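You operate a simulated robot arm through the tools that you are given. There is no shell and no other tool. Be economical: measure what you need, move in short steps, check, and stop when the job is done.

You run a simulated robot arm. Do the job below in one go: nothing can be reset, and whatever is moved stays where it is left.

TASK
Stop the fan and move both pale tiles from under the long board onto the dark board.
Fine: brush the dark board first and put the brush back; long board on the shelf below. What is to be rubbed or washed off counts as gone when no trace of it is left.

Only the result counts: the job must be done as asked and must still hold three seconds after the hand-in. Knocking over, shifting, dropping, spilling or breaking anything else fails it.

THE ROBOT
A 6-joint arm with a two-finger parallel gripper on a trunk, on a base that drives. Base frame: it is fixed to the floor where the robot stands at the start and does not move with it; the origin is under the middle of the robot, x ahead of it, y to its left, z up. Units: cm, rad, N and s.
With the tool pointing down near the work surface it reaches from about 14 to 66 cm from the robot's upright axis, wherever it stands. Its first joint turns from -2.897 to 2.897 rad. Places, roughly: brush [-25, -150, 75]; corner board [0, -175, 25]; dark board [0, -150, 75]; extra long board [-50, -175, 25]; fan dial [40, 0, 100]; fan neck [40, -10, 80]; large board [-25, -175, 75]; large notched board [-50, -150, 75]; long board [-25, -150, 25]; maroon knob [40, -10, 100]; pale board (34x20x4 cm) [-330, 30, 80]; ribbed tile [50, -200, 25]; shelf under the middle bench [0, -180, 30]; short board [0, -200, 75]; small notched board [-50, -150, 75]; square board [-50, -125, 75]. Payload 3.91 kg.
Tool frame: the origin (TCP) lies between the finger pads and is the grasp point; the fingertips stand 3 cm ahead of it; z points along the fingers, y is the line along which they close. The gripper opens to 11 cm. The fingers are 2 cm wide and 1 cm thick; the gripper's body (4.8 by 11.2 cm) begins 5.5 cm behind the TCP.
Orientation is that of the tool frame in the base frame, as a unit quaternion [x, y, z, w]. With the fingers straight down and closing along the base's y, the tool's x points along the base's -x, its y along +y and its z along -z.

THE INTERFACE
- The arm moves only by the tool step_arm. Its argument "targets" is a list of rows, each a list of 7 numbers: the finger opening in cm, from 0 to 11, then the shift along the base's x, y, z in cm, then the turn, a rotation vector about the base's x, y, z in rad. In form: [[claw, tx, ty, tz, wx, wy, wz], ...]. A call has 1 to 8 rows; each row shifts and turns the commanded pose from where the row before left it. Each row takes 0.2 s and may step no farther than 5 cm and 0.15 rad from the row before; otherwise, or with a gripper value out of range, the whole call is refused. A pose out of reach is approached as far as the arm can. The call stops where the force on the tool passes 40 N (or 10 N more than at its start, if that is more) or the arm is blocked; 0.2 s more then pass. Each finger travels about 4.5 cm/s and halts on what it meets, pressing with about 36 N; the grip force reading is that of the motor and also rises with nothing between the fingers. The clock runs only during rows and for 0.2 s after the last one: add rows that do not move to give the fingers time. It gives the time, the measured TCP pose, the force on the tool (base axes), the opening and the grip force at its end, in the units of the frame above (readings bear some noise), with the torque about the TCP (base axes, N m) and any sound that the robot's microphone picked up.
- Cameras (640 x 400 px; columns grow to the right, rows downward): "scene" is now at [0.79, 12.25, 152.72]; the picture's right is [-0.34, -0.94, 0.00], its down [-0.56, 0.20, -0.81] and it looks along [0.76, -0.27, -0.59] (base axes); focal length 279 px, centre (320, 200). "wrist" rides on the gripper at [7.7, 0.7, -11.4] in the tool frame; the picture's right is [-0.09, 1.00, 0.00], its down [-0.80, -0.07, -0.59] and it looks along [-0.59, -0.05, 0.80] (tool axes); focal length 270 px, centre (320, 200). There is no depth. A picture from a camera that has moved, and an enlarged one, comes with that camera's place and axes in the base frame and with its lens.
- grab_frame(camera): a new picture of that camera. It takes no simulated time.
- move_column(by): slides the trunk up (or, below 0, down) by that many cm; the arm and the scene camera ride with it, the base frame stays. It gives what a move gives, with no picture.
- steer(legs): drives the robot by 1 to 6 legs, each [ahead, turn to the left] in cm and rad, along the robot's own axes; the way and the turn of a leg run together, so that a leg with both is an arc; at most 150 cm and 3.142 rad a leg. The arm and the cameras ride along, it lands a little off, and it stops where it bumps. It gives what a move gives.
- turn_head(pan, tilt): turns the head with the scene camera to pan (to the left, within 2.705 rad either way) and tilt (down, from -0.506 to 1.204), counted from straight ahead of the robot. It gives what a move gives.
- inspect(camera, box): a new picture of the part [left, top, right, bottom] of that camera's present view, enlarged. It takes no simulated time.
- sign_off(): hands the job in; it is judged then, once.

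Work in short steps. Places have to be worked out from the pictures, the camera data and where the tool is seen: move nearer, look again, correct. Check each grasp and each placing, and mend what went wrong. You have 120 turns and 98 pictures in all, those below and enlarged ones among them. Open the gripper and draw the arm clear of the work before you hand the job in, unless the task says otherwise; then end with one line.

The tools are called after ">>>" by a JSON object that holds its "api" and its "payload". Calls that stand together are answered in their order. step_arm: Moves the arm, as the interface text tells. Its arguments: {"type":"object","properties":{"targets":{"type":"array","items":{"type":"array","items":{"type":"number"}}}},"required":["targets"]} The other tools are called the same way: move_column (by) slides the trunk up or down; steer (legs) drives the base; turn_head (pan, tilt) turns the head that bears the scene camera; grab_frame (camera) takes a picture; inspect (camera, box) takes an enlarged picture of a part of a camera's view; sign_off () hands the job in.

At the start:

```text
time: 0.0
tcp_pos: [47.15, 13.5, 132.6]
tool_rot: [-0.004, 1.0, 0.0, 0.0]
force: [-0.8, -0.2, 1.3]
ft_torque: [0.01, 0.0, -0.01]
finger_gap: 10.98
finger_force: 0.1
trunk travel left (down, up): [-47.5, 13.5]
robot x, y, heading: [0.35, 0.25, 0.001]
head pan, tilt: [-0.342, 0.632]
```

scene: 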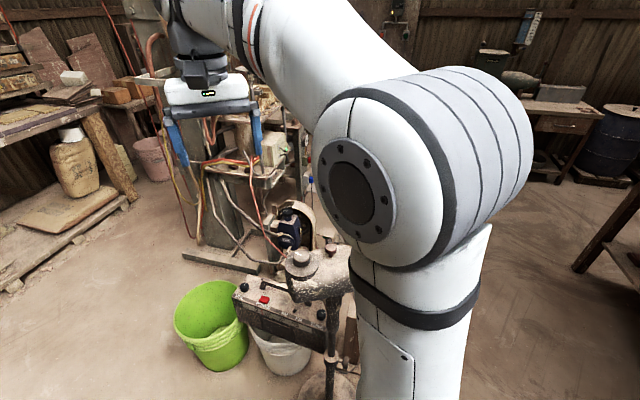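
wrist: 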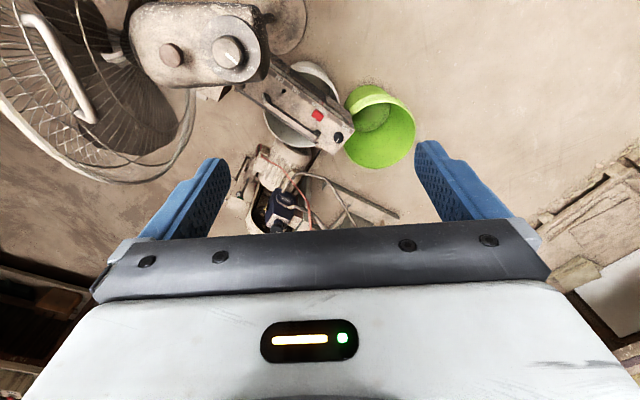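

The fan's head with two knobs appears at the wrist picture's upper left. I enlarge that and look with the head toward the fan and the bench on the right.

>>> {"api": "inspect", "payload": {"camera": "wrist", "box": [100, 0, 360, 162]}}

>>> {"api": "turn_head", "payload": {"pan": -1.5, "tilt": 0.5}}

>>> {"api": "grab_frame", "payload": {"camera": "scene"}}

```text
2.46 times, centred on (230, 81) of wrist
camera zoom: at [39.37, 14.19, 144.07], right [0.08, 1.0, 0.0], down [0.8, -0.06, 0.59], along [0.59, -0.05, -0.8], focal length 665 px, centre (542, 493)
```

zoom: 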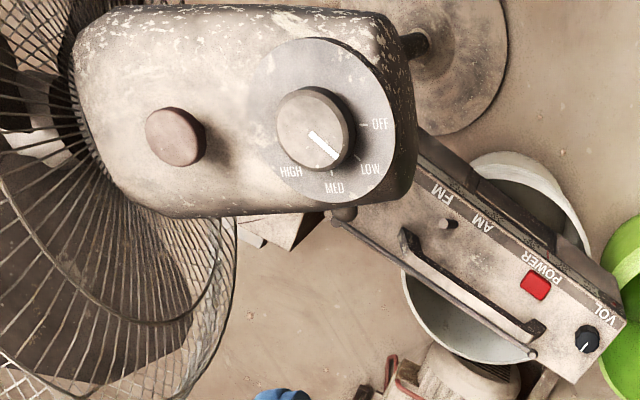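

```text
time: 1.4
tcp_pos: [47.16, 13.58, 132.57]
tool_rot: [-0.005, 1.0, 0.0, 0.001]
force: [0.6, 0.6, -0.2]
ft_torque: [0.02, 0.03, -0.01]
finger_gap: 11.0
finger_force: 0.1
trunk travel left (down, up): [-47.5, 13.5]
robot x, y, heading: [0.19, 0.37, -0.003]
head pan, tilt: [-1.499, 0.499]
```

```text
94 pictures are left
camera scene: at [-6.79, 6.12, 153.91], right [-1.0, -0.07, 0.0], down [-0.03, 0.48, -0.88], along [0.06, -0.88, -0.48], focal length 279 px, centre (320, 200)
```

scene: 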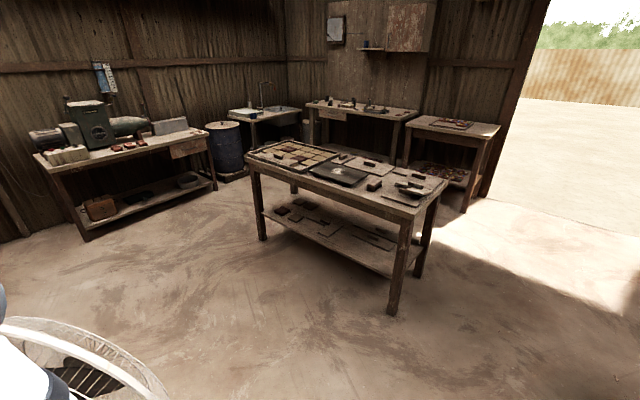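

The dial (about [43.8, 1.6, 104] from two views) points at LOW; OFF lies about 45° counter-clockwise seen from above. I move over it with the fingers partly closed and look.

>>> {"api": "step_arm", "payload": {"targets": [[8, -1.5, -4, 0, 0, 0, 0], [6.5, -1.5, -4, 0, 0, 0, 0], [6.5, -0.4, -4, 0, 0, 0, 0], [6.5, 0, 0, -5, 0, 0, 0], [6.5, 0, 0, -5, 0, 0, 0], [6.5, 0, 0, -5, 0, 0, 0]]}}

>>> {"api": "grab_frame", "payload": {"camera": "wrist"}}

```text
time: 2.8
tcp_pos: [43.35, 1.34, 117.39]
tool_rot: [-0.004, 1.0, 0.0, 0.0]
force: [0.1, 0.3, -0.4]
ft_torque: [-0.02, 0.05, 0.03]
finger_gap: 6.5
finger_force: 0.0
trunk travel left (down, up): [-47.5, 13.5]
robot x, y, heading: [0.2, 0.22, -0.002]
head pan, tilt: [-1.499, 0.499]
```

```text
93 pictures are left
camera wrist: at [35.62, 2.07, 128.86], right [0.08, 1.0, 0.0], down [0.8, -0.06, 0.59], along [0.59, -0.05, -0.8], focal length 270 px, centre (320, 200)
```

wrist: 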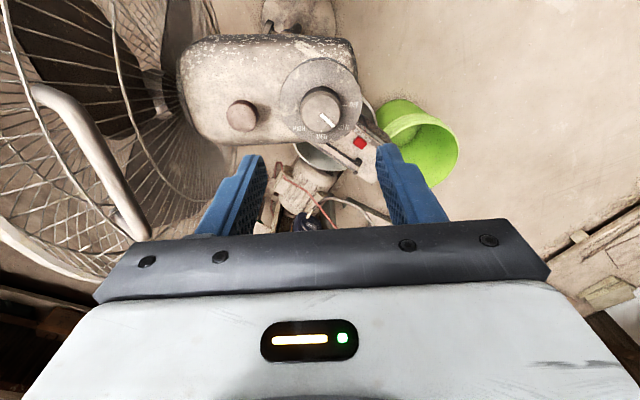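

The knob is centred at about [43.3, 1.5, 103]. I come down in steps toward it.

>>> {"api": "step_arm", "payload": {"targets": [[6.5, 0, 0.1, -5, 0, 0, 0], [6.5, 0, 0, -4, 0, 0, 0], [6.5, 0, 0, -2.5, 0, 0, 0]]}}

>>> {"api": "grab_frame", "payload": {"camera": "wrist"}}

```text
time: 3.6
tcp_pos: [43.67, 1.24, 105.81]
tool_rot: [-0.004, 1.0, 0.0, 0.0]
force: [0.3, -0.5, -0.8]
ft_torque: [-0.01, 0.0, 0.02]
finger_gap: 6.49
finger_force: 0.1
trunk travel left (down, up): [-47.5, 13.5]
robot x, y, heading: [0.52, 0.56, -0.01]
head pan, tilt: [-1.499, 0.499]
```

```text
92 pictures are left
camera wrist: at [35.92, 2.03, 117.21], right [0.08, 1.0, 0.0], down [0.8, -0.06, 0.59], along [0.59, -0.05, -0.8], focal length 270 px, centre (320, 200)
```

wrist: 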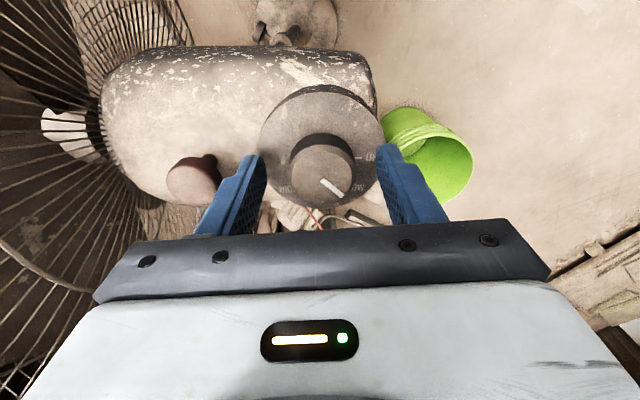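

Rays put the knob top near z 104.8, x 43.6, so the tips should already straddle it. I close on it gently and see the opening.

>>> {"api": "step_arm", "payload": {"targets": [[6.5, 0, 0.2, -0.5, 0, 0, 0], [4.5, 0, 0, 0, 0, 0, 0], [3.5, 0, 0, 0, 0, 0, 0], [3.5, 0, 0, 0, 0, 0, 0]]}}

>>> {"api": "grab_frame", "payload": {"camera": "wrist"}}

```text
time: 4.6
tcp_pos: [43.58, 1.53, 105.36]
tool_rot: [-0.004, 1.0, 0.0, 0.0]
force: [0.7, -10.5, -5.5]
ft_torque: [-0.82, -0.34, -0.07]
finger_gap: 3.95
finger_force: 39.5
trunk travel left (down, up): [-47.5, 13.5]
robot x, y, heading: [0.68, 0.38, -0.0]
head pan, tilt: [-1.499, 0.499]
```

```text
91 pictures are left
camera wrist: at [35.93, 2.21, 116.84], right [0.08, 1.0, 0.0], down [0.8, -0.06, 0.59], along [0.59, -0.05, -0.8], focal length 270 px, centre (320, 200)
```

wrist: 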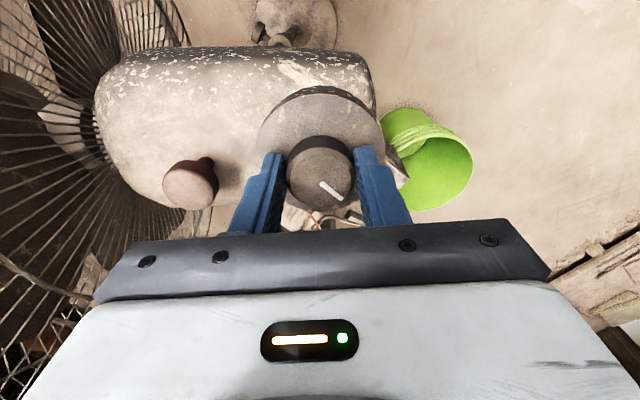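

It is gripped (3.95 cm) with a sideways push of 10 N; I ease -y by 0.2 and turn +0.6 rad about z.

>>> {"api": "step_arm", "payload": {"targets": [[3.5, 0, -0.2, 0, 0, 0, 0], [3.5, 0, 0, 0, 0, 0, 0.15], [3.5, 0, 0, 0, 0, 0, 0.15], [3.5, 0, 0, 0, 0, 0, 0.15], [3.5, 0, 0, 0, 0, 0, 0.15], [3.5, 0, 0, 0, 0, 0, 0]]}}

>>> {"api": "inspect", "payload": {"camera": "wrist", "box": [160, 40, 480, 240]}}

```text
time: 6.0
tcp_pos: [43.77, 1.26, 105.47]
tool_rot: [-0.3, 0.954, 0.0, 0.0]
force: [0.7, -21.8, -17.4]
ft_torque: [-1.13, 0.66, -0.06]
finger_gap: 3.93
finger_force: 45.0
trunk travel left (down, up): [-47.5, 13.5]
robot x, y, heading: [0.23, 0.26, -0.002]
head pan, tilt: [-1.499, 0.499]
```

```text
2.00 times, centred on (320, 140) of wrist
camera zoom: at [37.04, -2.46, 116.92], right [-0.5, 0.87, 0.0], down [0.7, 0.4, 0.59], along [0.51, 0.3, -0.8], focal length 541 px, centre (320, 320)
```

zoom: 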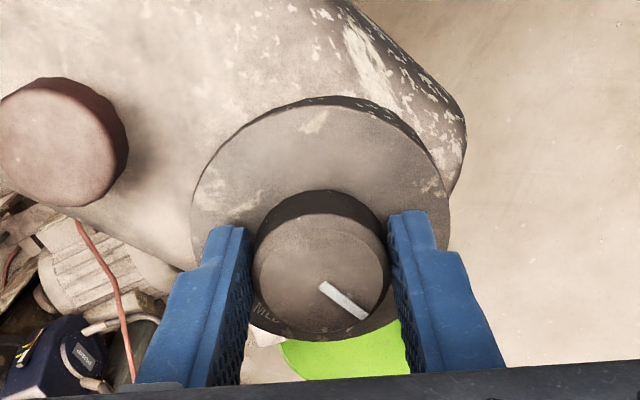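

The pointer is now about 15° short of +y, with OFF around 9°; I turn 0.12 more, then let go and lift to read it.

>>> {"api": "step_arm", "payload": {"targets": [[3.5, 0, 0, 0, 0, 0, 0.12], [3.5, 0, 0, 0, 0, 0, 0], [6.5, 0, 0, 0, 0, 0, 0], [6.5, 0, 0, 0, 0, 0, 0], [6.5, 0, 0, 3, 0, 0, 0], [6.5, 0, 0, 5, 0, 0, 0], [6.5, 0, 0, 3, 0, 0, 0]]}}

>>> {"api": "inspect", "payload": {"camera": "wrist", "box": [160, 20, 480, 220]}}

```text
time: 7.6
tcp_pos: [43.83, 1.42, 116.37]
tool_rot: [-0.355, 0.935, 0.0, 0.0]
force: [-0.1, -0.2, 0.1]
ft_torque: [0.0, 0.03, 0.02]
finger_gap: 6.52
finger_force: 0.0
trunk travel left (down, up): [-47.5, 13.5]
robot x, y, heading: [0.16, 0.14, 0.001]
head pan, tilt: [-1.499, 0.499]
```

```text
2.00 times, centred on (320, 120) of wrist
camera zoom: at [37.55, -3.13, 127.89], right [-0.6, 0.8, 0.0], down [0.64, 0.48, 0.59], along [0.48, 0.36, -0.8], focal length 541 px, centre (320, 360)
```

zoom: 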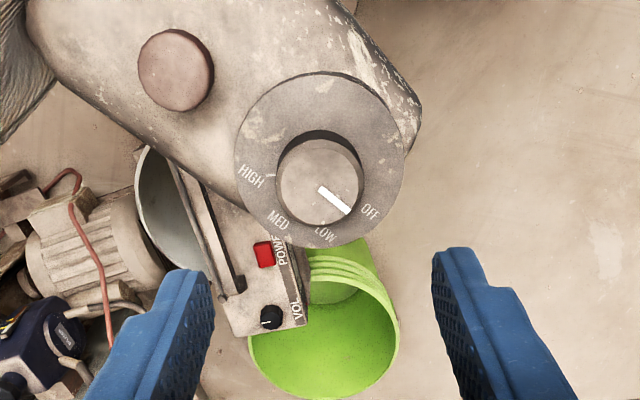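

The pointer looks at OFF; I enlarge to be sure and look at the blades.

>>> {"api": "inspect", "payload": {"camera": "wrist", "box": [270, 50, 370, 150]}}

>>> {"api": "turn_head", "payload": {"pan": -0.5, "tilt": 0.8}}

>>> {"api": "grab_frame", "payload": {"camera": "scene"}}

```text
4.00 times, centred on (320, 100) of wrist
camera zoom: at [37.55, -3.13, 127.89], right [-0.6, 0.8, 0.0], down [0.64, 0.48, 0.59], along [0.48, 0.36, -0.8], focal length 1081 px, centre (320, 600)
```

zoom: 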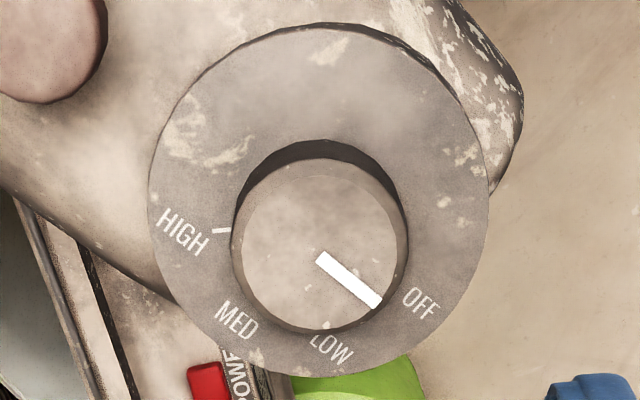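

```text
time: 8.8
tcp_pos: [43.73, 1.39, 116.38]
tool_rot: [-0.357, 0.934, 0.0, -0.001]
force: [0.5, -0.8, 0.4]
ft_torque: [0.02, 0.0, -0.04]
finger_gap: 6.48
finger_force: 0.0
trunk travel left (down, up): [-47.5, 13.5]
robot x, y, heading: [0.35, 0.28, -0.002]
head pan, tilt: [-0.499, 0.799]
```

```text
87 pictures are left
camera scene: at [-0.37, 11.31, 151.32], right [-0.48, -0.88, 0.0], down [-0.63, 0.34, -0.7], along [0.61, -0.33, -0.72], focal length 279 px, centre (320, 200)
```

scene: 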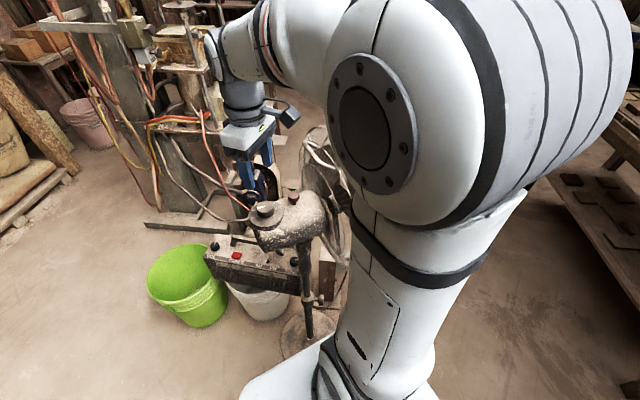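

The pointer lies at OFF (within the same label offset as it had at LOW). I raise and turn the hand back, then take two pictures apart in time to see whether the blades still turn.

>>> {"api": "step_arm", "payload": {"targets": [[6.5, 0, 0, 3, 0, 0, -0.15], [6.5, 0, 0, 5, 0, 0, -0.15], [6.5, 0, 0, 5, 0, 0, -0.15], [6.5, 0, 0, 3, 0, 0, -0.15], [6.5, 0, 0, 0, 0, 0, -0.12]]}}

>>> {"api": "grab_frame", "payload": {"camera": "wrist"}}

>>> {"api": "turn_head", "payload": {"pan": -1.6, "tilt": 0.6}}

>>> {"api": "grab_frame", "payload": {"camera": "wrist"}}

```text
time: 10.0
tcp_pos: [43.85, 1.58, 132.67]
tool_rot: [-0.003, 1.0, -0.001, 0.0]
force: [-0.1, -0.5, 0.1]
ft_torque: [-0.03, 0.04, 0.0]
finger_gap: 6.5
finger_force: 0.0
trunk travel left (down, up): [-47.5, 13.5]
robot x, y, heading: [-0.1, 0.34, -0.002]
head pan, tilt: [-0.499, 0.799]
```

```text
86 pictures are left
camera wrist: at [36.05, 2.28, 144.03], right [0.08, 1.0, 0.0], down [0.8, -0.07, 0.59], along [0.59, -0.05, -0.8], focal length 270 px, centre (320, 200)
```

wrist: 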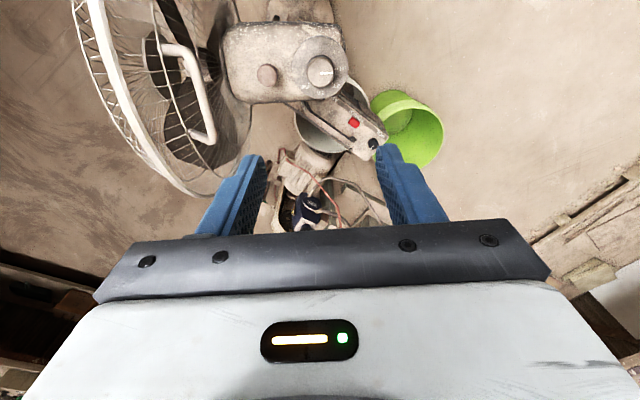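

```text
time: 11.4
tcp_pos: [43.69, 1.53, 132.54]
tool_rot: [-0.004, 1.0, -0.001, 0.001]
force: [0.2, 0.1, -1.2]
ft_torque: [-0.03, 0.01, 0.01]
finger_gap: 6.53
finger_force: 0.0
trunk travel left (down, up): [-47.5, 13.5]
robot x, y, heading: [0.04, 0.64, -0.002]
head pan, tilt: [-1.6, 0.6]
```

```text
85 pictures are left
camera wrist: at [36.04, 2.25, 144.0], right [0.08, 1.0, 0.0], down [0.8, -0.06, 0.59], along [0.59, -0.05, -0.8], focal length 270 px, centre (320, 200)
```

wrist: 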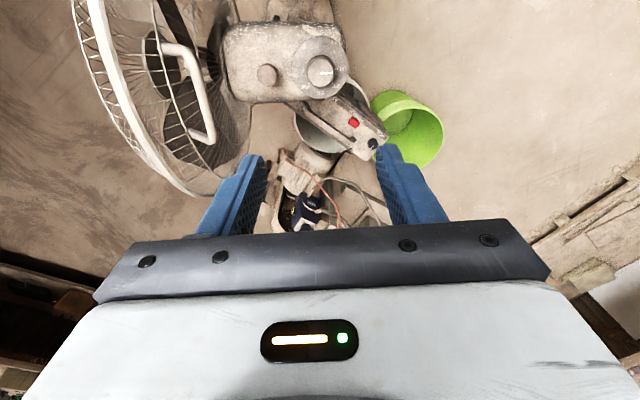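

Blades are unchanged between the two pictures, so the fan is off. Next I look at the middle bench.

>>> {"api": "grab_frame", "payload": {"camera": "scene"}}

>>> {"api": "inspect", "payload": {"camera": "scene", "box": [230, 80, 470, 290]}}

```text
84 pictures are left
camera scene: at [-7.71, 6.36, 153.0], right [-1.0, 0.03, 0.0], down [0.02, 0.56, -0.82], along [-0.02, -0.82, -0.57], focal length 279 px, centre (320, 200)
```

scene: 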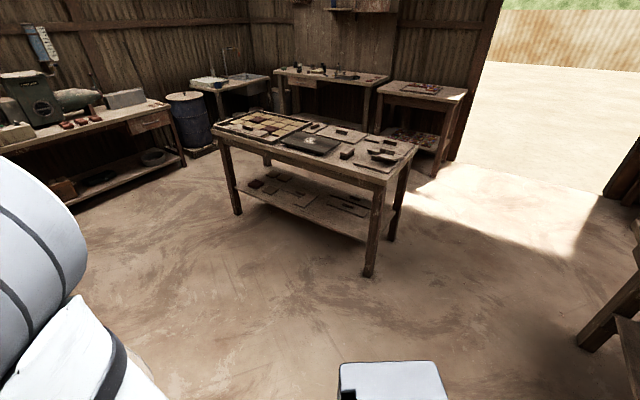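

```text
1.90 times, centred on (350, 185) of scene
camera zoom: at [-7.71, 6.36, 153.0], right [-1.0, 0.03, 0.0], down [0.02, 0.56, -0.82], along [-0.02, -0.82, -0.57], focal length 531 px, centre (263, 229)
```

zoom: 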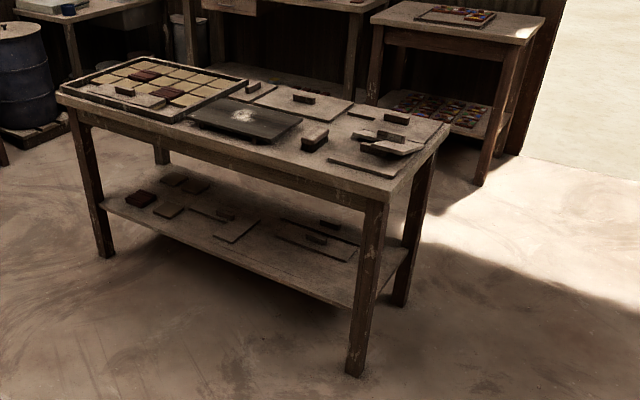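

The bench stands turned about 36°: its front edge runs from about [67,-199] to [-45,-117]. I raise and draw in the arm to clear the fan, then look to where I'll drive.

>>> {"api": "move_column", "payload": {"by": 13}}

>>> {"api": "step_arm", "payload": {"targets": [[6.5, -4, 0, 0, 0, 0, 0], [6.5, -4, 0, 0, 0, 0, 0], [6.5, -4, 0, 0, 0, 0, 0], [6.5, -4, 0, 0, 0, 0, 0]]}}

>>> {"api": "turn_head", "payload": {"pan": -1.57, "tilt": 1.1}}

>>> {"api": "grab_frame", "payload": {"camera": "scene"}}

```text
time: 12.9
tcp_pos: [43.82, 1.54, 145.47]
tool_rot: [-0.004, 1.0, 0.0, 0.0]
force: [-0.4, 0.4, 0.6]
ft_torque: [0.02, -0.01, -0.03]
finger_gap: 6.49
finger_force: 0.0
trunk travel left (down, up): [-60.5, 0.5]
robot x, y, heading: [0.2, 0.14, -0.006]
head pan, tilt: [-1.6, 0.6]
```

```text
time: 13.9
tcp_pos: [27.55, 1.39, 145.69]
tool_rot: [-0.004, 1.0, 0.0, 0.001]
force: [0.3, -1.4, 0.3]
ft_torque: [-0.02, -0.03, 0.02]
finger_gap: 6.5
finger_force: 0.0
trunk travel left (down, up): [-60.5, 0.5]
robot x, y, heading: [0.36, 0.5, 0.001]
head pan, tilt: [-1.6, 0.6]
```

```text
time: 14.9
tcp_pos: [27.79, 1.37, 145.78]
tool_rot: [-0.005, 1.0, 0.0, -0.001]
force: [0.4, -0.4, -0.1]
ft_torque: [0.02, 0.0, -0.01]
finger_gap: 6.47
finger_force: 0.1
trunk travel left (down, up): [-60.5, 0.5]
robot x, y, heading: [0.24, 0.35, -0.005]
head pan, tilt: [-1.571, 1.1]
```

```text
82 pictures are left
camera scene: at [-7.45, 8.87, 162.15], right [-1.0, 0.0, 0.0], down [0.0, 0.89, -0.45], along [0.0, -0.45, -0.89], focal length 279 px, centre (320, 200)
```

scene: 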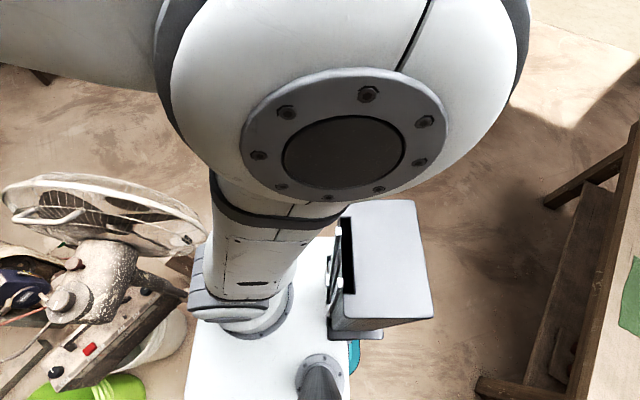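

The fan's cage reaches to about x 21 on the right front, so I back up 20 cm first, turn right and drive clear alongside, then check.

>>> {"api": "steer", "payload": {"legs": [[-20, 0], [0, -1.57], [65, 0]]}}

>>> {"api": "turn_head", "payload": {"pan": 0.1, "tilt": 0.6}}

>>> {"api": "grab_frame", "payload": {"camera": "scene"}}

```text
time: 23.5
tcp_pos: [-16.9, -93.66, 145.68]
tool_rot: [0.697, 0.717, 0.0, 0.0]
force: [0.6, -0.3, 0.4]
ft_torque: [0.03, -0.02, 0.0]
finger_gap: 6.51
finger_force: 0.1
trunk travel left (down, up): [-60.5, 0.5]
robot x, y, heading: [-18.49, -66.28, -1.561]
head pan, tilt: [-1.571, 1.1]
```

```text
time: 25.2
tcp_pos: [-17.07, -93.67, 145.68]
tool_rot: [0.698, 0.716, 0.001, 0.0]
force: [0.1, 0.3, -0.5]
ft_torque: [0.01, -0.01, -0.01]
finger_gap: 6.5
finger_force: 0.0
trunk travel left (down, up): [-60.5, 0.5]
robot x, y, heading: [-18.37, -66.4, -1.561]
head pan, tilt: [0.099, 0.6]
```

```text
81 pictures are left
camera scene: at [-2.45, -67.28, 166.0], right [-0.99, -0.11, 0.0], down [-0.06, 0.56, -0.82], along [0.09, -0.82, -0.57], focal length 279 px, centre (320, 200)
```

scene: 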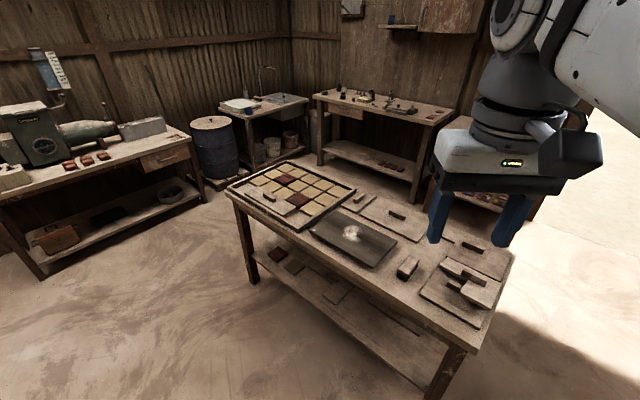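

Good view: dark board with pale dust, and the brush to its right. I enlarge bench top and shelf.

>>> {"api": "inspect", "payload": {"camera": "scene", "box": [220, 150, 540, 350]}}

```text
2.00 times, centred on (380, 250) of scene
camera zoom: at [-2.45, -67.28, 166.0], right [-0.99, -0.11, 0.0], down [-0.06, 0.56, -0.82], along [0.09, -0.82, -0.57], focal length 558 px, centre (200, 100)
```

zoom: 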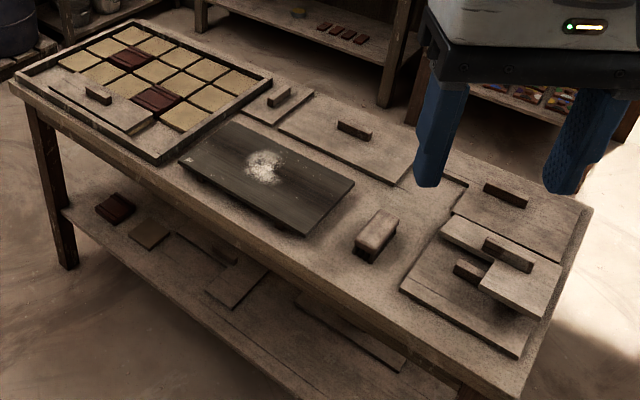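

Dark board centre ≈ [-6.6,-167], 35x20 cm, its long side along [0.8,-0.6]; brush ≈ [-29,-149]. I drive to face the bench squarely, still somewhat back, at about [30,-95].

>>> {"api": "steer", "payload": {"legs": [[0, 1.188], [58, 0], [0, -1.841], [18, 0]]}}

>>> {"api": "turn_head", "payload": {"pan": 0.0, "tilt": 0.9}}

>>> {"api": "grab_frame", "payload": {"camera": "scene"}}

```text
time: 37.1
tcp_pos: [7.77, -125.18, 145.61]
tool_rot: [0.902, 0.431, 0.0, 0.0]
force: [-0.3, 0.3, 0.3]
ft_torque: [0.03, -0.02, 0.01]
finger_gap: 6.49
finger_force: 0.1
trunk travel left (down, up): [-60.5, 0.5]
robot x, y, heading: [24.02, -102.56, -2.262]
head pan, tilt: [0.099, 0.6]
```

```text
time: 37.9
tcp_pos: [7.82, -125.17, 145.71]
tool_rot: [0.902, 0.432, -0.001, 0.0]
force: [0.0, 0.4, 0.8]
ft_torque: [-0.03, 0.0, -0.03]
finger_gap: 6.48
finger_force: 0.0
trunk travel left (down, up): [-60.5, 0.5]
robot x, y, heading: [23.54, -102.52, -2.257]
head pan, tilt: [0.0, 0.901]
```

```text
79 pictures are left
camera scene: at [35.56, -112.12, 163.53], right [-0.77, 0.63, 0.0], down [0.5, 0.61, -0.62], along [-0.39, -0.48, -0.78], focal length 279 px, centre (320, 200)
```

scene: 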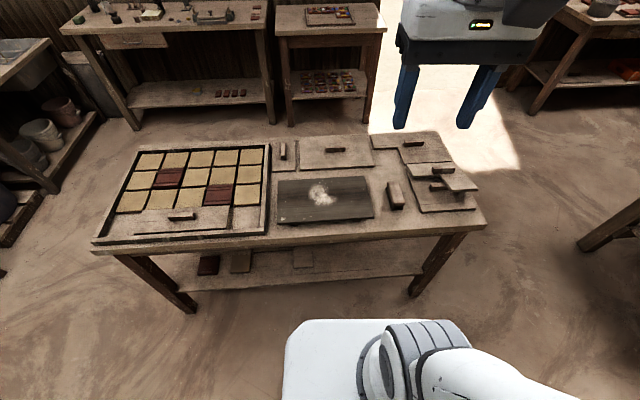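

The dark board is centred near [-9,-164], brush near [-30.5,-147]; bench edge is ~53 cm ahead of the robot's axis. I check the base's front before closing in.

>>> {"api": "turn_head", "payload": {"pan": 0.3, "tilt": 1.2}}

>>> {"api": "grab_frame", "payload": {"camera": "scene"}}

```text
time: 38.7
tcp_pos: [7.89, -125.16, 145.66]
tool_rot: [0.902, 0.431, 0.0, 0.0]
force: [0.4, 0.1, 0.5]
ft_torque: [0.01, -0.03, 0.0]
finger_gap: 6.49
finger_force: 0.1
trunk travel left (down, up): [-60.5, 0.5]
robot x, y, heading: [24.07, -102.66, -2.255]
head pan, tilt: [0.3, 1.201]
```

```text
78 pictures are left
camera scene: at [38.23, -111.46, 161.55], right [-0.93, 0.38, 0.0], down [0.35, 0.86, -0.36], along [-0.14, -0.34, -0.93], focal length 279 px, centre (320, 200)
```

scene: 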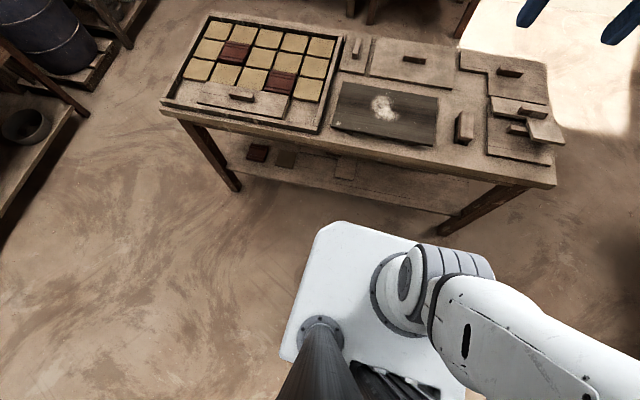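

The platform's front is only ~15 cm ahead of the axis, so I drive 17 cm nearer and lower the trunk by 30.

>>> {"api": "steer", "payload": {"legs": [[17, 0.03]]}}

>>> {"api": "move_column", "payload": {"by": -30}}

>>> {"api": "turn_head", "payload": {"pan": 0.0, "tilt": 0.9}}

>>> {"api": "grab_frame", "payload": {"camera": "scene"}}

>>> {"api": "grab_frame", "payload": {"camera": "wrist"}}

```text
time: 40.2
tcp_pos: [-1.83, -139.07, 145.6]
tool_rot: [0.894, 0.448, 0.001, 0.0]
force: [-0.4, -0.4, -0.9]
ft_torque: [0.02, -0.04, 0.02]
finger_gap: 6.5
finger_force: 0.1
trunk travel left (down, up): [-60.5, 0.5]
robot x, y, heading: [13.63, -116.05, -2.22]
head pan, tilt: [0.3, 1.201]
```

```text
time: 43.2
tcp_pos: [-1.85, -139.1, 115.67]
tool_rot: [0.894, 0.447, 0.001, 0.0]
force: [0.3, 0.6, 0.4]
ft_torque: [0.03, -0.02, -0.02]
finger_gap: 6.5
finger_force: 0.0
trunk travel left (down, up): [-30.5, 30.5]
robot x, y, heading: [13.22, -115.82, -2.223]
head pan, tilt: [0.3, 1.201]
```

```text
time: 44.0
tcp_pos: [-1.91, -139.12, 115.76]
tool_rot: [0.894, 0.448, 0.001, -0.002]
force: [0.7, 0.3, 0.0]
ft_torque: [0.02, 0.02, 0.0]
finger_gap: 6.49
finger_force: 0.0
trunk travel left (down, up): [-30.5, 30.5]
robot x, y, heading: [13.34, -115.94, -2.223]
head pan, tilt: [0.0, 0.901]
```

```text
77 pictures are left
camera scene: at [25.24, -124.88, 133.52], right [-0.8, 0.61, 0.0], down [0.47, 0.62, -0.62], along [-0.38, -0.49, -0.78], focal length 279 px, centre (320, 200)
```

scene: 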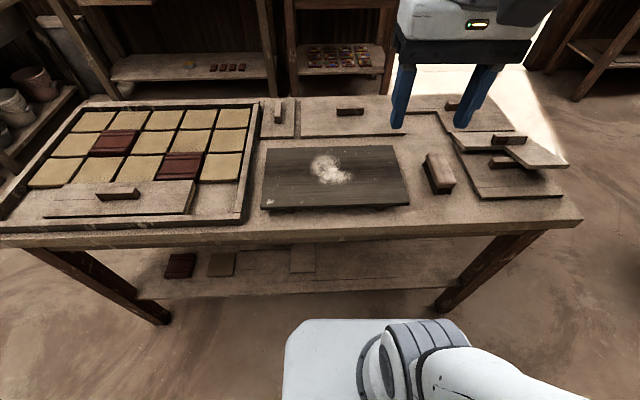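

```text
76 pictures are left
camera wrist: at [3.25, -133.33, 127.11], right [0.74, -0.67, 0.0], down [-0.54, -0.6, 0.59], along [-0.39, -0.44, -0.81], focal length 270 px, centre (320, 200)
```

wrist: 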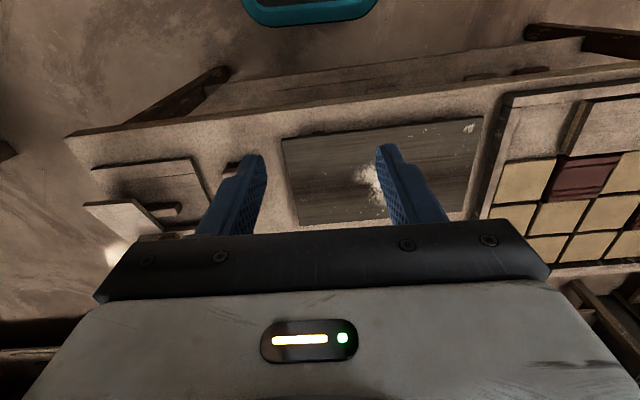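

There may be more dust near a corner of the dark board; I enlarge the board and brush.

>>> {"api": "inspect", "payload": {"camera": "scene", "box": [250, 130, 470, 220]}}

>>> {"api": "inspect", "payload": {"camera": "scene", "box": [400, 130, 480, 210]}}

>>> {"api": "inspect", "payload": {"camera": "scene", "box": [140, 230, 480, 310]}}

```text
2.91 times, centred on (360, 175) of scene
camera zoom: at [25.24, -124.88, 133.52], right [-0.8, 0.61, 0.0], down [0.47, 0.62, -0.62], along [-0.38, -0.49, -0.78], focal length 811 px, centre (204, 273)
```

zoom: 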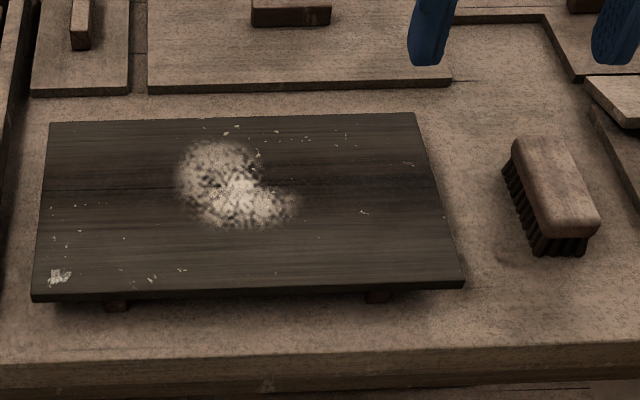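

```text
5.00 times, centred on (440, 170) of scene
camera zoom: at [25.24, -124.88, 133.52], right [-0.8, 0.61, 0.0], down [0.47, 0.62, -0.62], along [-0.38, -0.49, -0.78], focal length 1395 px, centre (-280, 350)
```

zoom: 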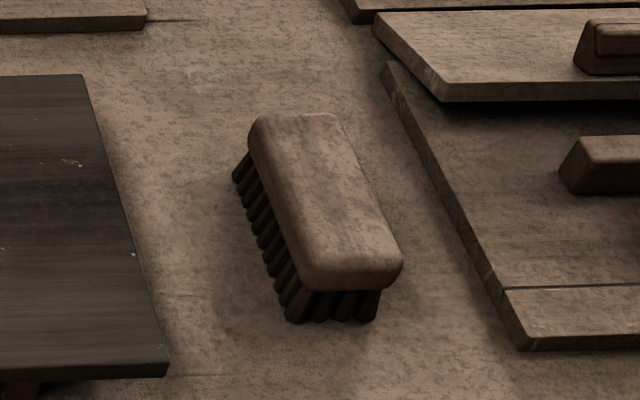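

```text
1.88 times, centred on (310, 270) of scene
camera zoom: at [25.24, -124.88, 133.52], right [-0.8, 0.61, 0.0], down [0.47, 0.62, -0.62], along [-0.38, -0.49, -0.78], focal length 525 px, centre (339, 68)
```

zoom: 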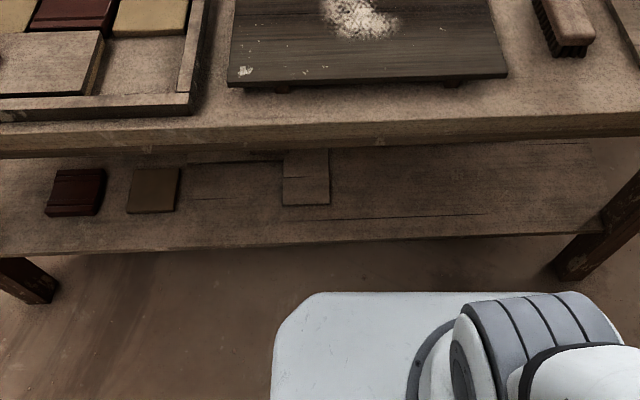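

Brush: body top about 5 cm wide, axis along [0.63,0.78], centre ≈ [-32.2,-146.8]; my fingers already close across it. I move above it and open to 9.

>>> {"api": "step_arm", "payload": {"targets": [[9, -4.33, -1.1, 0, 0, 0, 0], [9, -4.33, -1.1, 0, 0, 0, 0], [9, -4.33, -1.1, 0, 0, 0, 0], [9, -4.33, -1.1, 0, 0, 0, 0], [9, -4.33, -1.1, 0, 0, 0, 0], [9, -4.33, -1.1, -5, 0, 0, 0], [9, -4.33, -1.1, -5, 0, 0, 0], [9, 0, 0, -5, 0, 0, 0]]}}

>>> {"api": "grab_frame", "payload": {"camera": "wrist"}}

>>> {"api": "inspect", "payload": {"camera": "scene", "box": [360, 80, 520, 220]}}

```text
refused: row 6 steps farther than a row can; nothing moved
```

```text
72 pictures are left
camera wrist: at [3.25, -133.33, 127.11], right [0.74, -0.67, 0.0], down [-0.54, -0.6, 0.59], along [-0.39, -0.44, -0.81], focal length 270 px, centre (320, 200)
```

wrist: 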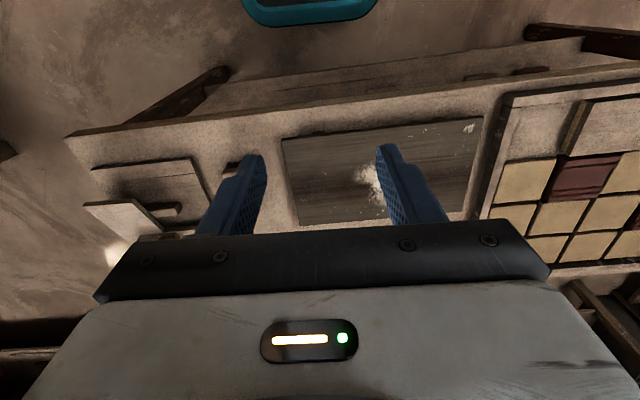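

```text
2.86 times, centred on (440, 150) of scene
camera zoom: at [25.24, -124.88, 133.52], right [-0.8, 0.61, 0.0], down [0.47, 0.62, -0.62], along [-0.38, -0.49, -0.78], focal length 797 px, centre (-23, 343)
```

zoom: 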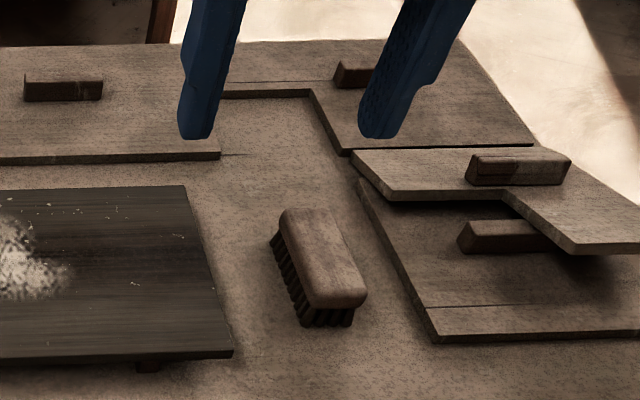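

One row was too long; I repeat it with smaller drops.

>>> {"api": "step_arm", "payload": {"targets": [[9, -4.33, -1.1, 0, 0, 0, 0], [9, -4.33, -1.1, 0, 0, 0, 0], [9, -4.33, -1.1, 0, 0, 0, 0], [9, -4.33, -1.1, 0, 0, 0, 0], [9, -4.33, -1.1, 0, 0, 0, 0], [9, -4.33, -1.1, -2, 0, 0, 0], [9, -4.33, -1.1, -2, 0, 0, 0], [9, 0, 0, -5, 0, 0, 0]]}}

>>> {"api": "step_arm", "payload": {"targets": [[9, 0, 0, -5, 0, 0, 0], [9, 0, 0, -5, 0, 0, 0]]}}

>>> {"api": "grab_frame", "payload": {"camera": "wrist"}}

>>> {"api": "inspect", "payload": {"camera": "scene", "box": [360, 80, 520, 220]}}

```text
time: 45.8
tcp_pos: [-32.31, -146.93, 106.4]
tool_rot: [0.894, 0.448, 0.0, 0.0]
force: [-0.6, -0.5, -1.0]
ft_torque: [-0.02, -0.02, 0.02]
finger_gap: 9.02
finger_force: 0.0
trunk travel left (down, up): [-30.5, 30.5]
robot x, y, heading: [12.92, -115.75, -2.218]
head pan, tilt: [0.0, 0.901]
```

```text
time: 46.4
tcp_pos: [-32.1, -146.92, 96.6]
tool_rot: [0.894, 0.447, 0.0, 0.0]
force: [-0.1, -0.1, 1.0]
ft_torque: [0.01, 0.01, 0.02]
finger_gap: 8.99
finger_force: 0.0
trunk travel left (down, up): [-30.5, 30.5]
robot x, y, heading: [13.35, -115.74, -2.223]
head pan, tilt: [0.0, 0.901]
```

```text
70 pictures are left
camera wrist: at [-27.03, -141.07, 108.06], right [0.74, -0.67, 0.0], down [-0.54, -0.6, 0.6], along [-0.4, -0.44, -0.8], focal length 270 px, centre (320, 200)
```

wrist: 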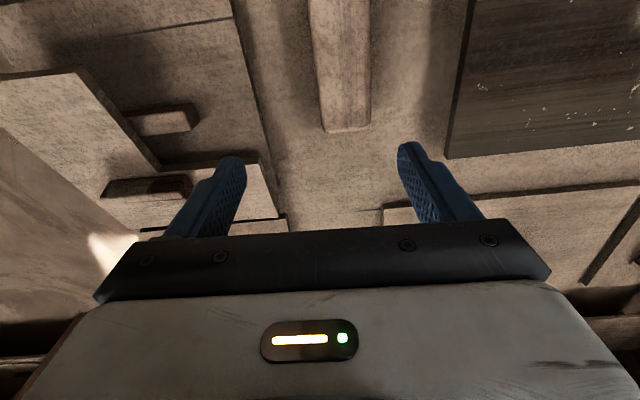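

```text
2.86 times, centred on (440, 150) of scene
camera zoom: at [25.2, -124.9, 133.53], right [-0.8, 0.61, 0.0], down [0.47, 0.62, -0.62], along [-0.38, -0.49, -0.78], focal length 797 px, centre (-23, 343)
```

zoom: 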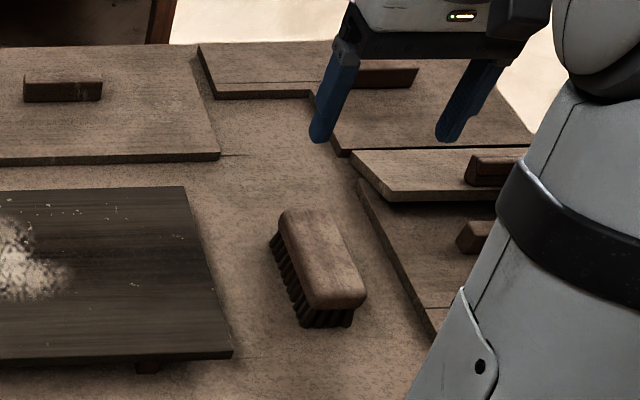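

Combining both views gives the brush top at z≈84 and its centre near [-29,-145.6]. I shift there, narrow to 7.4 and lower to 88.

>>> {"api": "step_arm", "payload": {"targets": [[7.4, 3.1, 1.3, 0, 0, 0, 0], [7.4, 0, 0, -4.5, 0, 0, 0], [7.4, 0, 0, -4, 0, 0, 0]]}}

>>> {"api": "grab_frame", "payload": {"camera": "wrist"}}

>>> {"api": "inspect", "payload": {"camera": "scene", "box": [360, 80, 520, 220]}}

```text
time: 47.2
tcp_pos: [-28.8, -145.94, 88.38]
tool_rot: [0.894, 0.448, 0.0, 0.0]
force: [-0.1, -0.5, 0.1]
ft_torque: [-0.02, -0.01, 0.02]
finger_gap: 7.4
finger_force: 0.0
trunk travel left (down, up): [-30.5, 30.5]
robot x, y, heading: [13.1, -115.66, -2.221]
head pan, tilt: [0.0, 0.901]
```

```text
68 pictures are left
camera wrist: at [-23.73, -140.07, 99.75], right [0.74, -0.67, 0.0], down [-0.54, -0.6, 0.59], along [-0.4, -0.44, -0.8], focal length 270 px, centre (320, 200)
```

wrist: 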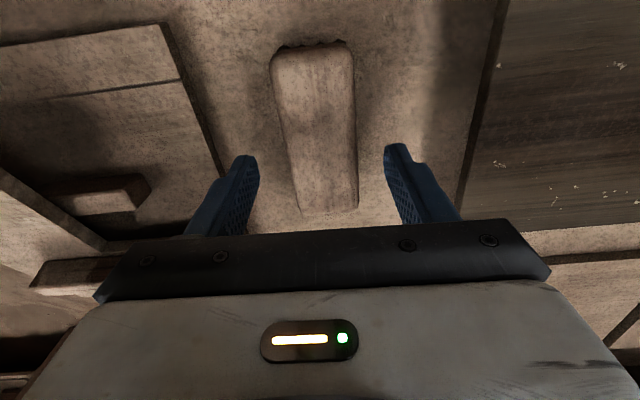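

```text
2.86 times, centred on (440, 150) of scene
camera zoom: at [25.19, -124.91, 133.53], right [-0.8, 0.61, 0.0], down [0.48, 0.62, -0.62], along [-0.38, -0.49, -0.78], focal length 797 px, centre (-23, 343)
```

zoom: 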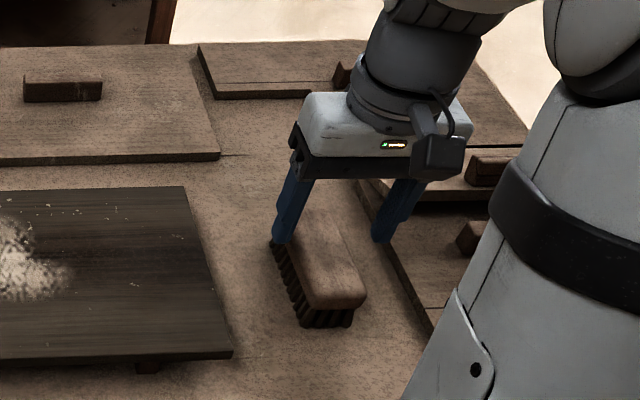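

Brush centre confirmed at [-28.6,-145.6, top 84], aligned with the hand. I lower to 83 and close.

>>> {"api": "step_arm", "payload": {"targets": [[7.4, 0.2, 0.3, -3, 0, 0, 0], [7.4, 0, 0, -2.5, 0, 0, 0], [6, 0, 0, 0, 0, 0, 0], [3, 0, 0, 0, 0, 0, 0], [3, 0, 0, 0, 0, 0, 0], [3, 0, 0, 0, 0, 0, 0]]}}

>>> {"api": "grab_frame", "payload": {"camera": "wrist"}}

>>> {"api": "inspect", "payload": {"camera": "scene", "box": [360, 80, 520, 220]}}

```text
time: 48.6
tcp_pos: [-28.56, -145.21, 82.82]
tool_rot: [0.894, 0.447, -0.004, 0.001]
force: [9.8, -10.9, 33.8]
ft_torque: [-0.66, -1.2, -0.2]
finger_gap: 4.57
finger_force: 35.6
trunk travel left (down, up): [-30.5, 30.5]
robot x, y, heading: [13.59, -115.57, -2.217]
head pan, tilt: [0.0, 0.901]
```

```text
66 pictures are left
camera wrist: at [-23.46, -139.28, 94.42], right [0.74, -0.67, 0.0], down [-0.53, -0.6, 0.6], along [-0.4, -0.44, -0.8], focal length 270 px, centre (320, 200)
```

wrist: 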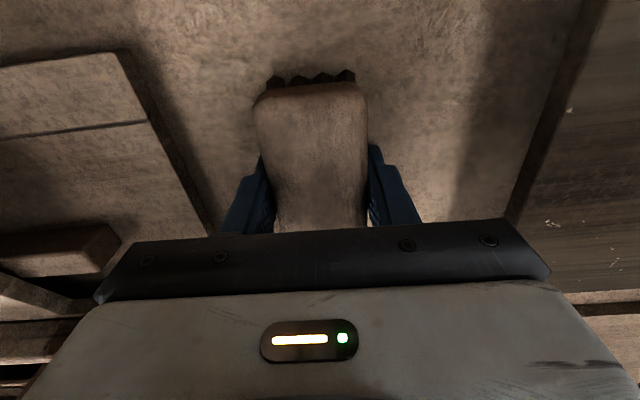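

```text
2.86 times, centred on (440, 150) of scene
camera zoom: at [25.51, -124.84, 133.52], right [-0.8, 0.61, 0.0], down [0.47, 0.62, -0.62], along [-0.38, -0.49, -0.78], focal length 797 px, centre (-23, 343)
```

zoom: 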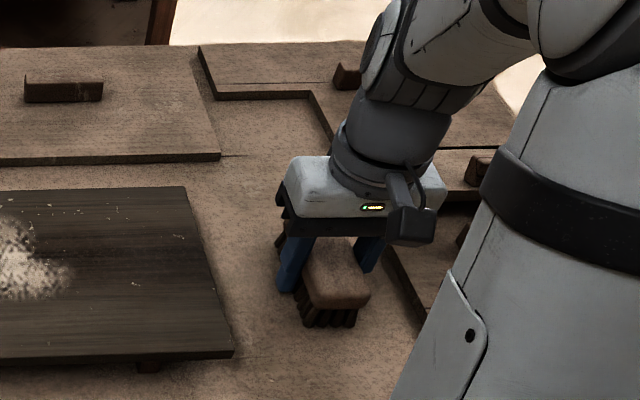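

Gripped at 4.57 cm, with tips apparently touching the bench (so bench top ≈ 79.8). I lift straight up 10 cm and check.

>>> {"api": "step_arm", "payload": {"targets": [[3, 0, 0, 1, 0, 0, 0], [3, 0, 0, 4, 0, 0, 0], [3, 0, 0, 5, 0, 0, 0], [3, 0, 0, 2, 0, 0, 0]]}}

>>> {"api": "grab_frame", "payload": {"camera": "wrist"}}

>>> {"api": "inspect", "payload": {"camera": "scene", "box": [250, 60, 490, 220]}}

```text
time: 49.6
tcp_pos: [-28.84, -145.11, 94.97]
tool_rot: [0.894, 0.448, 0.0, 0.0]
force: [0.4, 0.8, -1.0]
ft_torque: [0.02, -0.02, 0.04]
finger_gap: 4.54
finger_force: 35.9
trunk travel left (down, up): [-30.5, 30.5]
robot x, y, heading: [13.19, -115.85, -2.226]
head pan, tilt: [0.0, 0.901]
```

```text
64 pictures are left
camera wrist: at [-23.66, -139.28, 106.46], right [0.74, -0.67, 0.0], down [-0.54, -0.6, 0.59], along [-0.4, -0.44, -0.8], focal length 270 px, centre (320, 200)
```

wrist: 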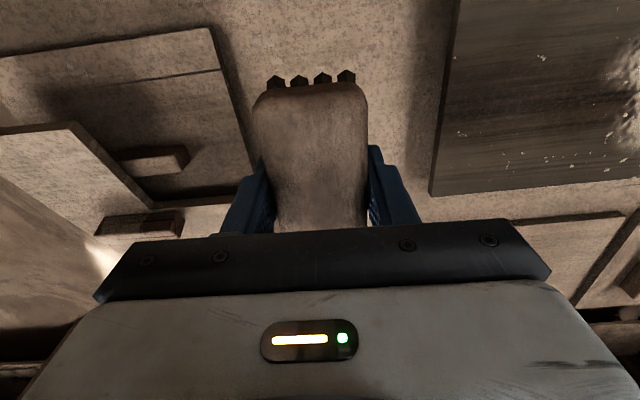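

```text
2.50 times, centred on (370, 140) of scene
camera zoom: at [25.23, -124.88, 133.52], right [-0.8, 0.61, 0.0], down [0.47, 0.62, -0.62], along [-0.38, -0.49, -0.78], focal length 697 px, centre (195, 350)
```

zoom: 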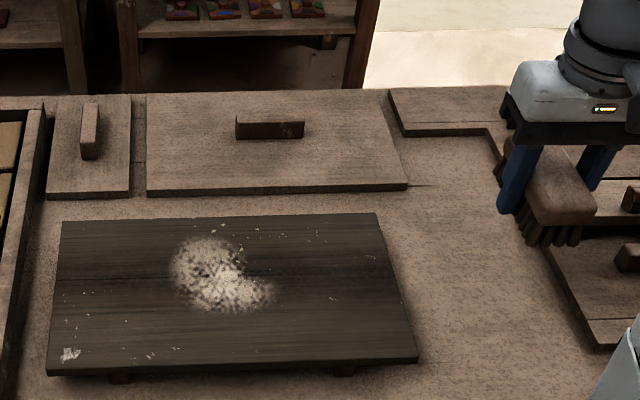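

The brush is held, but its bristles end flush with my fingertips, so I set it back on its spot, release, rise 1 cm and regrip so the bristles project.

>>> {"api": "step_arm", "payload": {"targets": [[3, 0, 0, -5, 0, 0, 0], [3, 0, 0, -5, 0, 0, 0], [3, 0, 0, -1.7, 0, 0, 0], [6, 0, 0, 0, 0, 0, 0], [6.5, 0, 0, 0.6, 0, 0, 0], [6.5, 0, 0, 0.6, 0, 0, 0], [3, 0, 0, 0, 0, 0, 0], [3, 0, 0, 0, 0, 0, 0]]}}

>>> {"api": "step_arm", "payload": {"targets": [[3, 0, 0, 0, 0, 0, 0], [3, 0, 0, 0, 0, 0, 0]]}}

>>> {"api": "inspect", "payload": {"camera": "scene", "box": [360, 80, 520, 220]}}

```text
time: 51.4
tcp_pos: [-28.81, -145.23, 84.19]
tool_rot: [0.894, 0.448, -0.001, -0.001]
force: [-0.1, -0.6, -0.6]
ft_torque: [0.01, -0.02, 0.04]
finger_gap: 4.59
finger_force: 34.8
trunk travel left (down, up): [-30.5, 30.5]
robot x, y, heading: [12.9, -115.52, -2.218]
head pan, tilt: [0.0, 0.901]
```

```text
time: 52.0
tcp_pos: [-28.88, -145.19, 84.29]
tool_rot: [0.895, 0.447, 0.001, -0.001]
force: [-0.2, 0.2, 1.0]
ft_torque: [0.0, -0.02, -0.04]
finger_gap: 4.56
finger_force: 36.0
trunk travel left (down, up): [-30.5, 30.5]
robot x, y, heading: [12.91, -116.17, -2.224]
head pan, tilt: [0.0, 0.901]
```

```text
2.86 times, centred on (440, 150) of scene
camera zoom: at [25.21, -124.9, 133.52], right [-0.8, 0.61, 0.0], down [0.47, 0.62, -0.62], along [-0.38, -0.49, -0.78], focal length 797 px, centre (-23, 343)
```

zoom: 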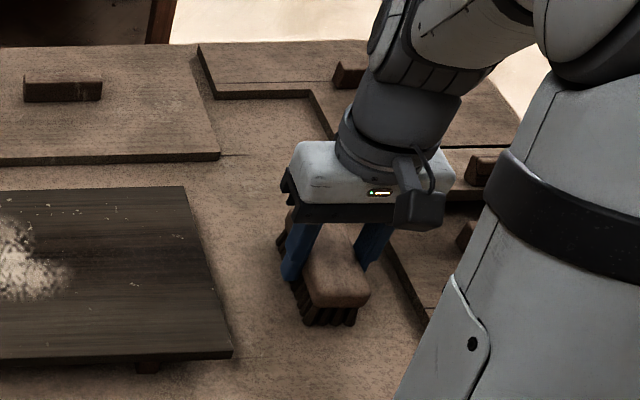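

Regripped with bristles ~1.4 cm below the tips (rest pose TCP [-28.85,-145.2,84.2]). Now I lift and carry it to the right of the dust, above the dark board.

>>> {"api": "step_arm", "payload": {"targets": [[3, 0, 0, 5, 0, 0, 0], [3, 0, 0, 5, 0, 0, 0], [3, 3.4, -2.8, 2, 0, 0, 0], [3, 3.4, -2.8, 0, 0, 0, 0], [3, 3.4, -2.8, 0, 0, 0, 0], [3, 3.3, -2.9, 0, 0, 0, 0], [3, 0, 0, -4, 0, 0, 0]]}}

>>> {"api": "grab_frame", "payload": {"camera": "wrist"}}

>>> {"api": "inspect", "payload": {"camera": "scene", "box": [240, 80, 460, 220]}}

```text
time: 53.6
tcp_pos: [-15.28, -156.25, 92.16]
tool_rot: [0.894, 0.448, 0.0, -0.001]
force: [-0.1, 0.9, -1.3]
ft_torque: [0.01, 0.03, 0.06]
finger_gap: 4.53
finger_force: 35.8
trunk travel left (down, up): [-30.5, 30.5]
robot x, y, heading: [13.34, -115.84, -2.221]
head pan, tilt: [0.0, 0.901]
```

```text
61 pictures are left
camera wrist: at [-10.27, -150.42, 103.62], right [0.74, -0.67, 0.0], down [-0.54, -0.6, 0.59], along [-0.4, -0.44, -0.8], focal length 270 px, centre (320, 200)
```

wrist: 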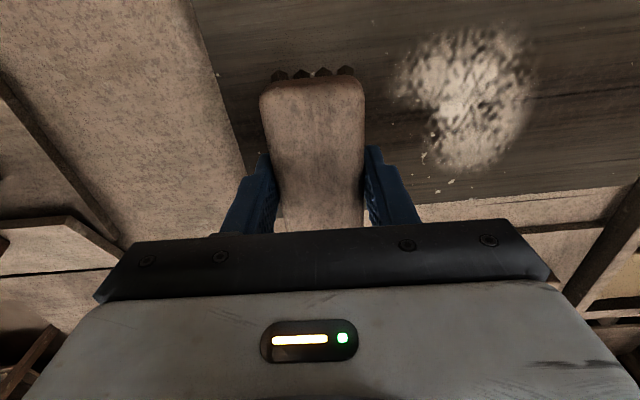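

```text
2.86 times, centred on (350, 150) of scene
camera zoom: at [25.25, -124.9, 133.52], right [-0.8, 0.61, 0.0], down [0.47, 0.62, -0.62], along [-0.38, -0.49, -0.78], focal length 797 px, centre (234, 343)
```

zoom: 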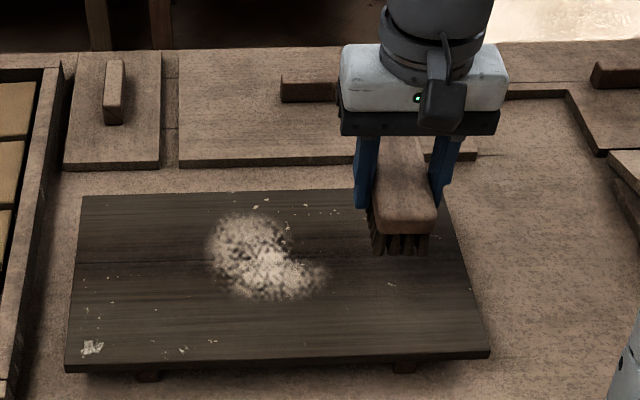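

Dust spans about ±5.4 cm around [-6.1,-162]; the brush is aligned to sweep across it. I lower to feel the contact.

>>> {"api": "step_arm", "payload": {"targets": [[3, 0, 0, -2, 0, 0, 0], [3, 0, 0, -1, 0, 0, 0], [3, 0, 0, -0.6, 0, 0, 0], [3, 0, 0, -0.4, 0, 0, 0]]}}

```text
time: 54.6
tcp_pos: [-15.26, -156.3, 88.07]
tool_rot: [0.894, 0.448, 0.0, 0.0]
force: [-0.1, 0.2, -1.2]
ft_torque: [0.0, -0.01, 0.02]
finger_gap: 4.53
finger_force: 35.5
trunk travel left (down, up): [-30.5, 30.5]
robot x, y, heading: [13.07, -115.64, -2.219]
head pan, tilt: [0.0, 0.901]
```

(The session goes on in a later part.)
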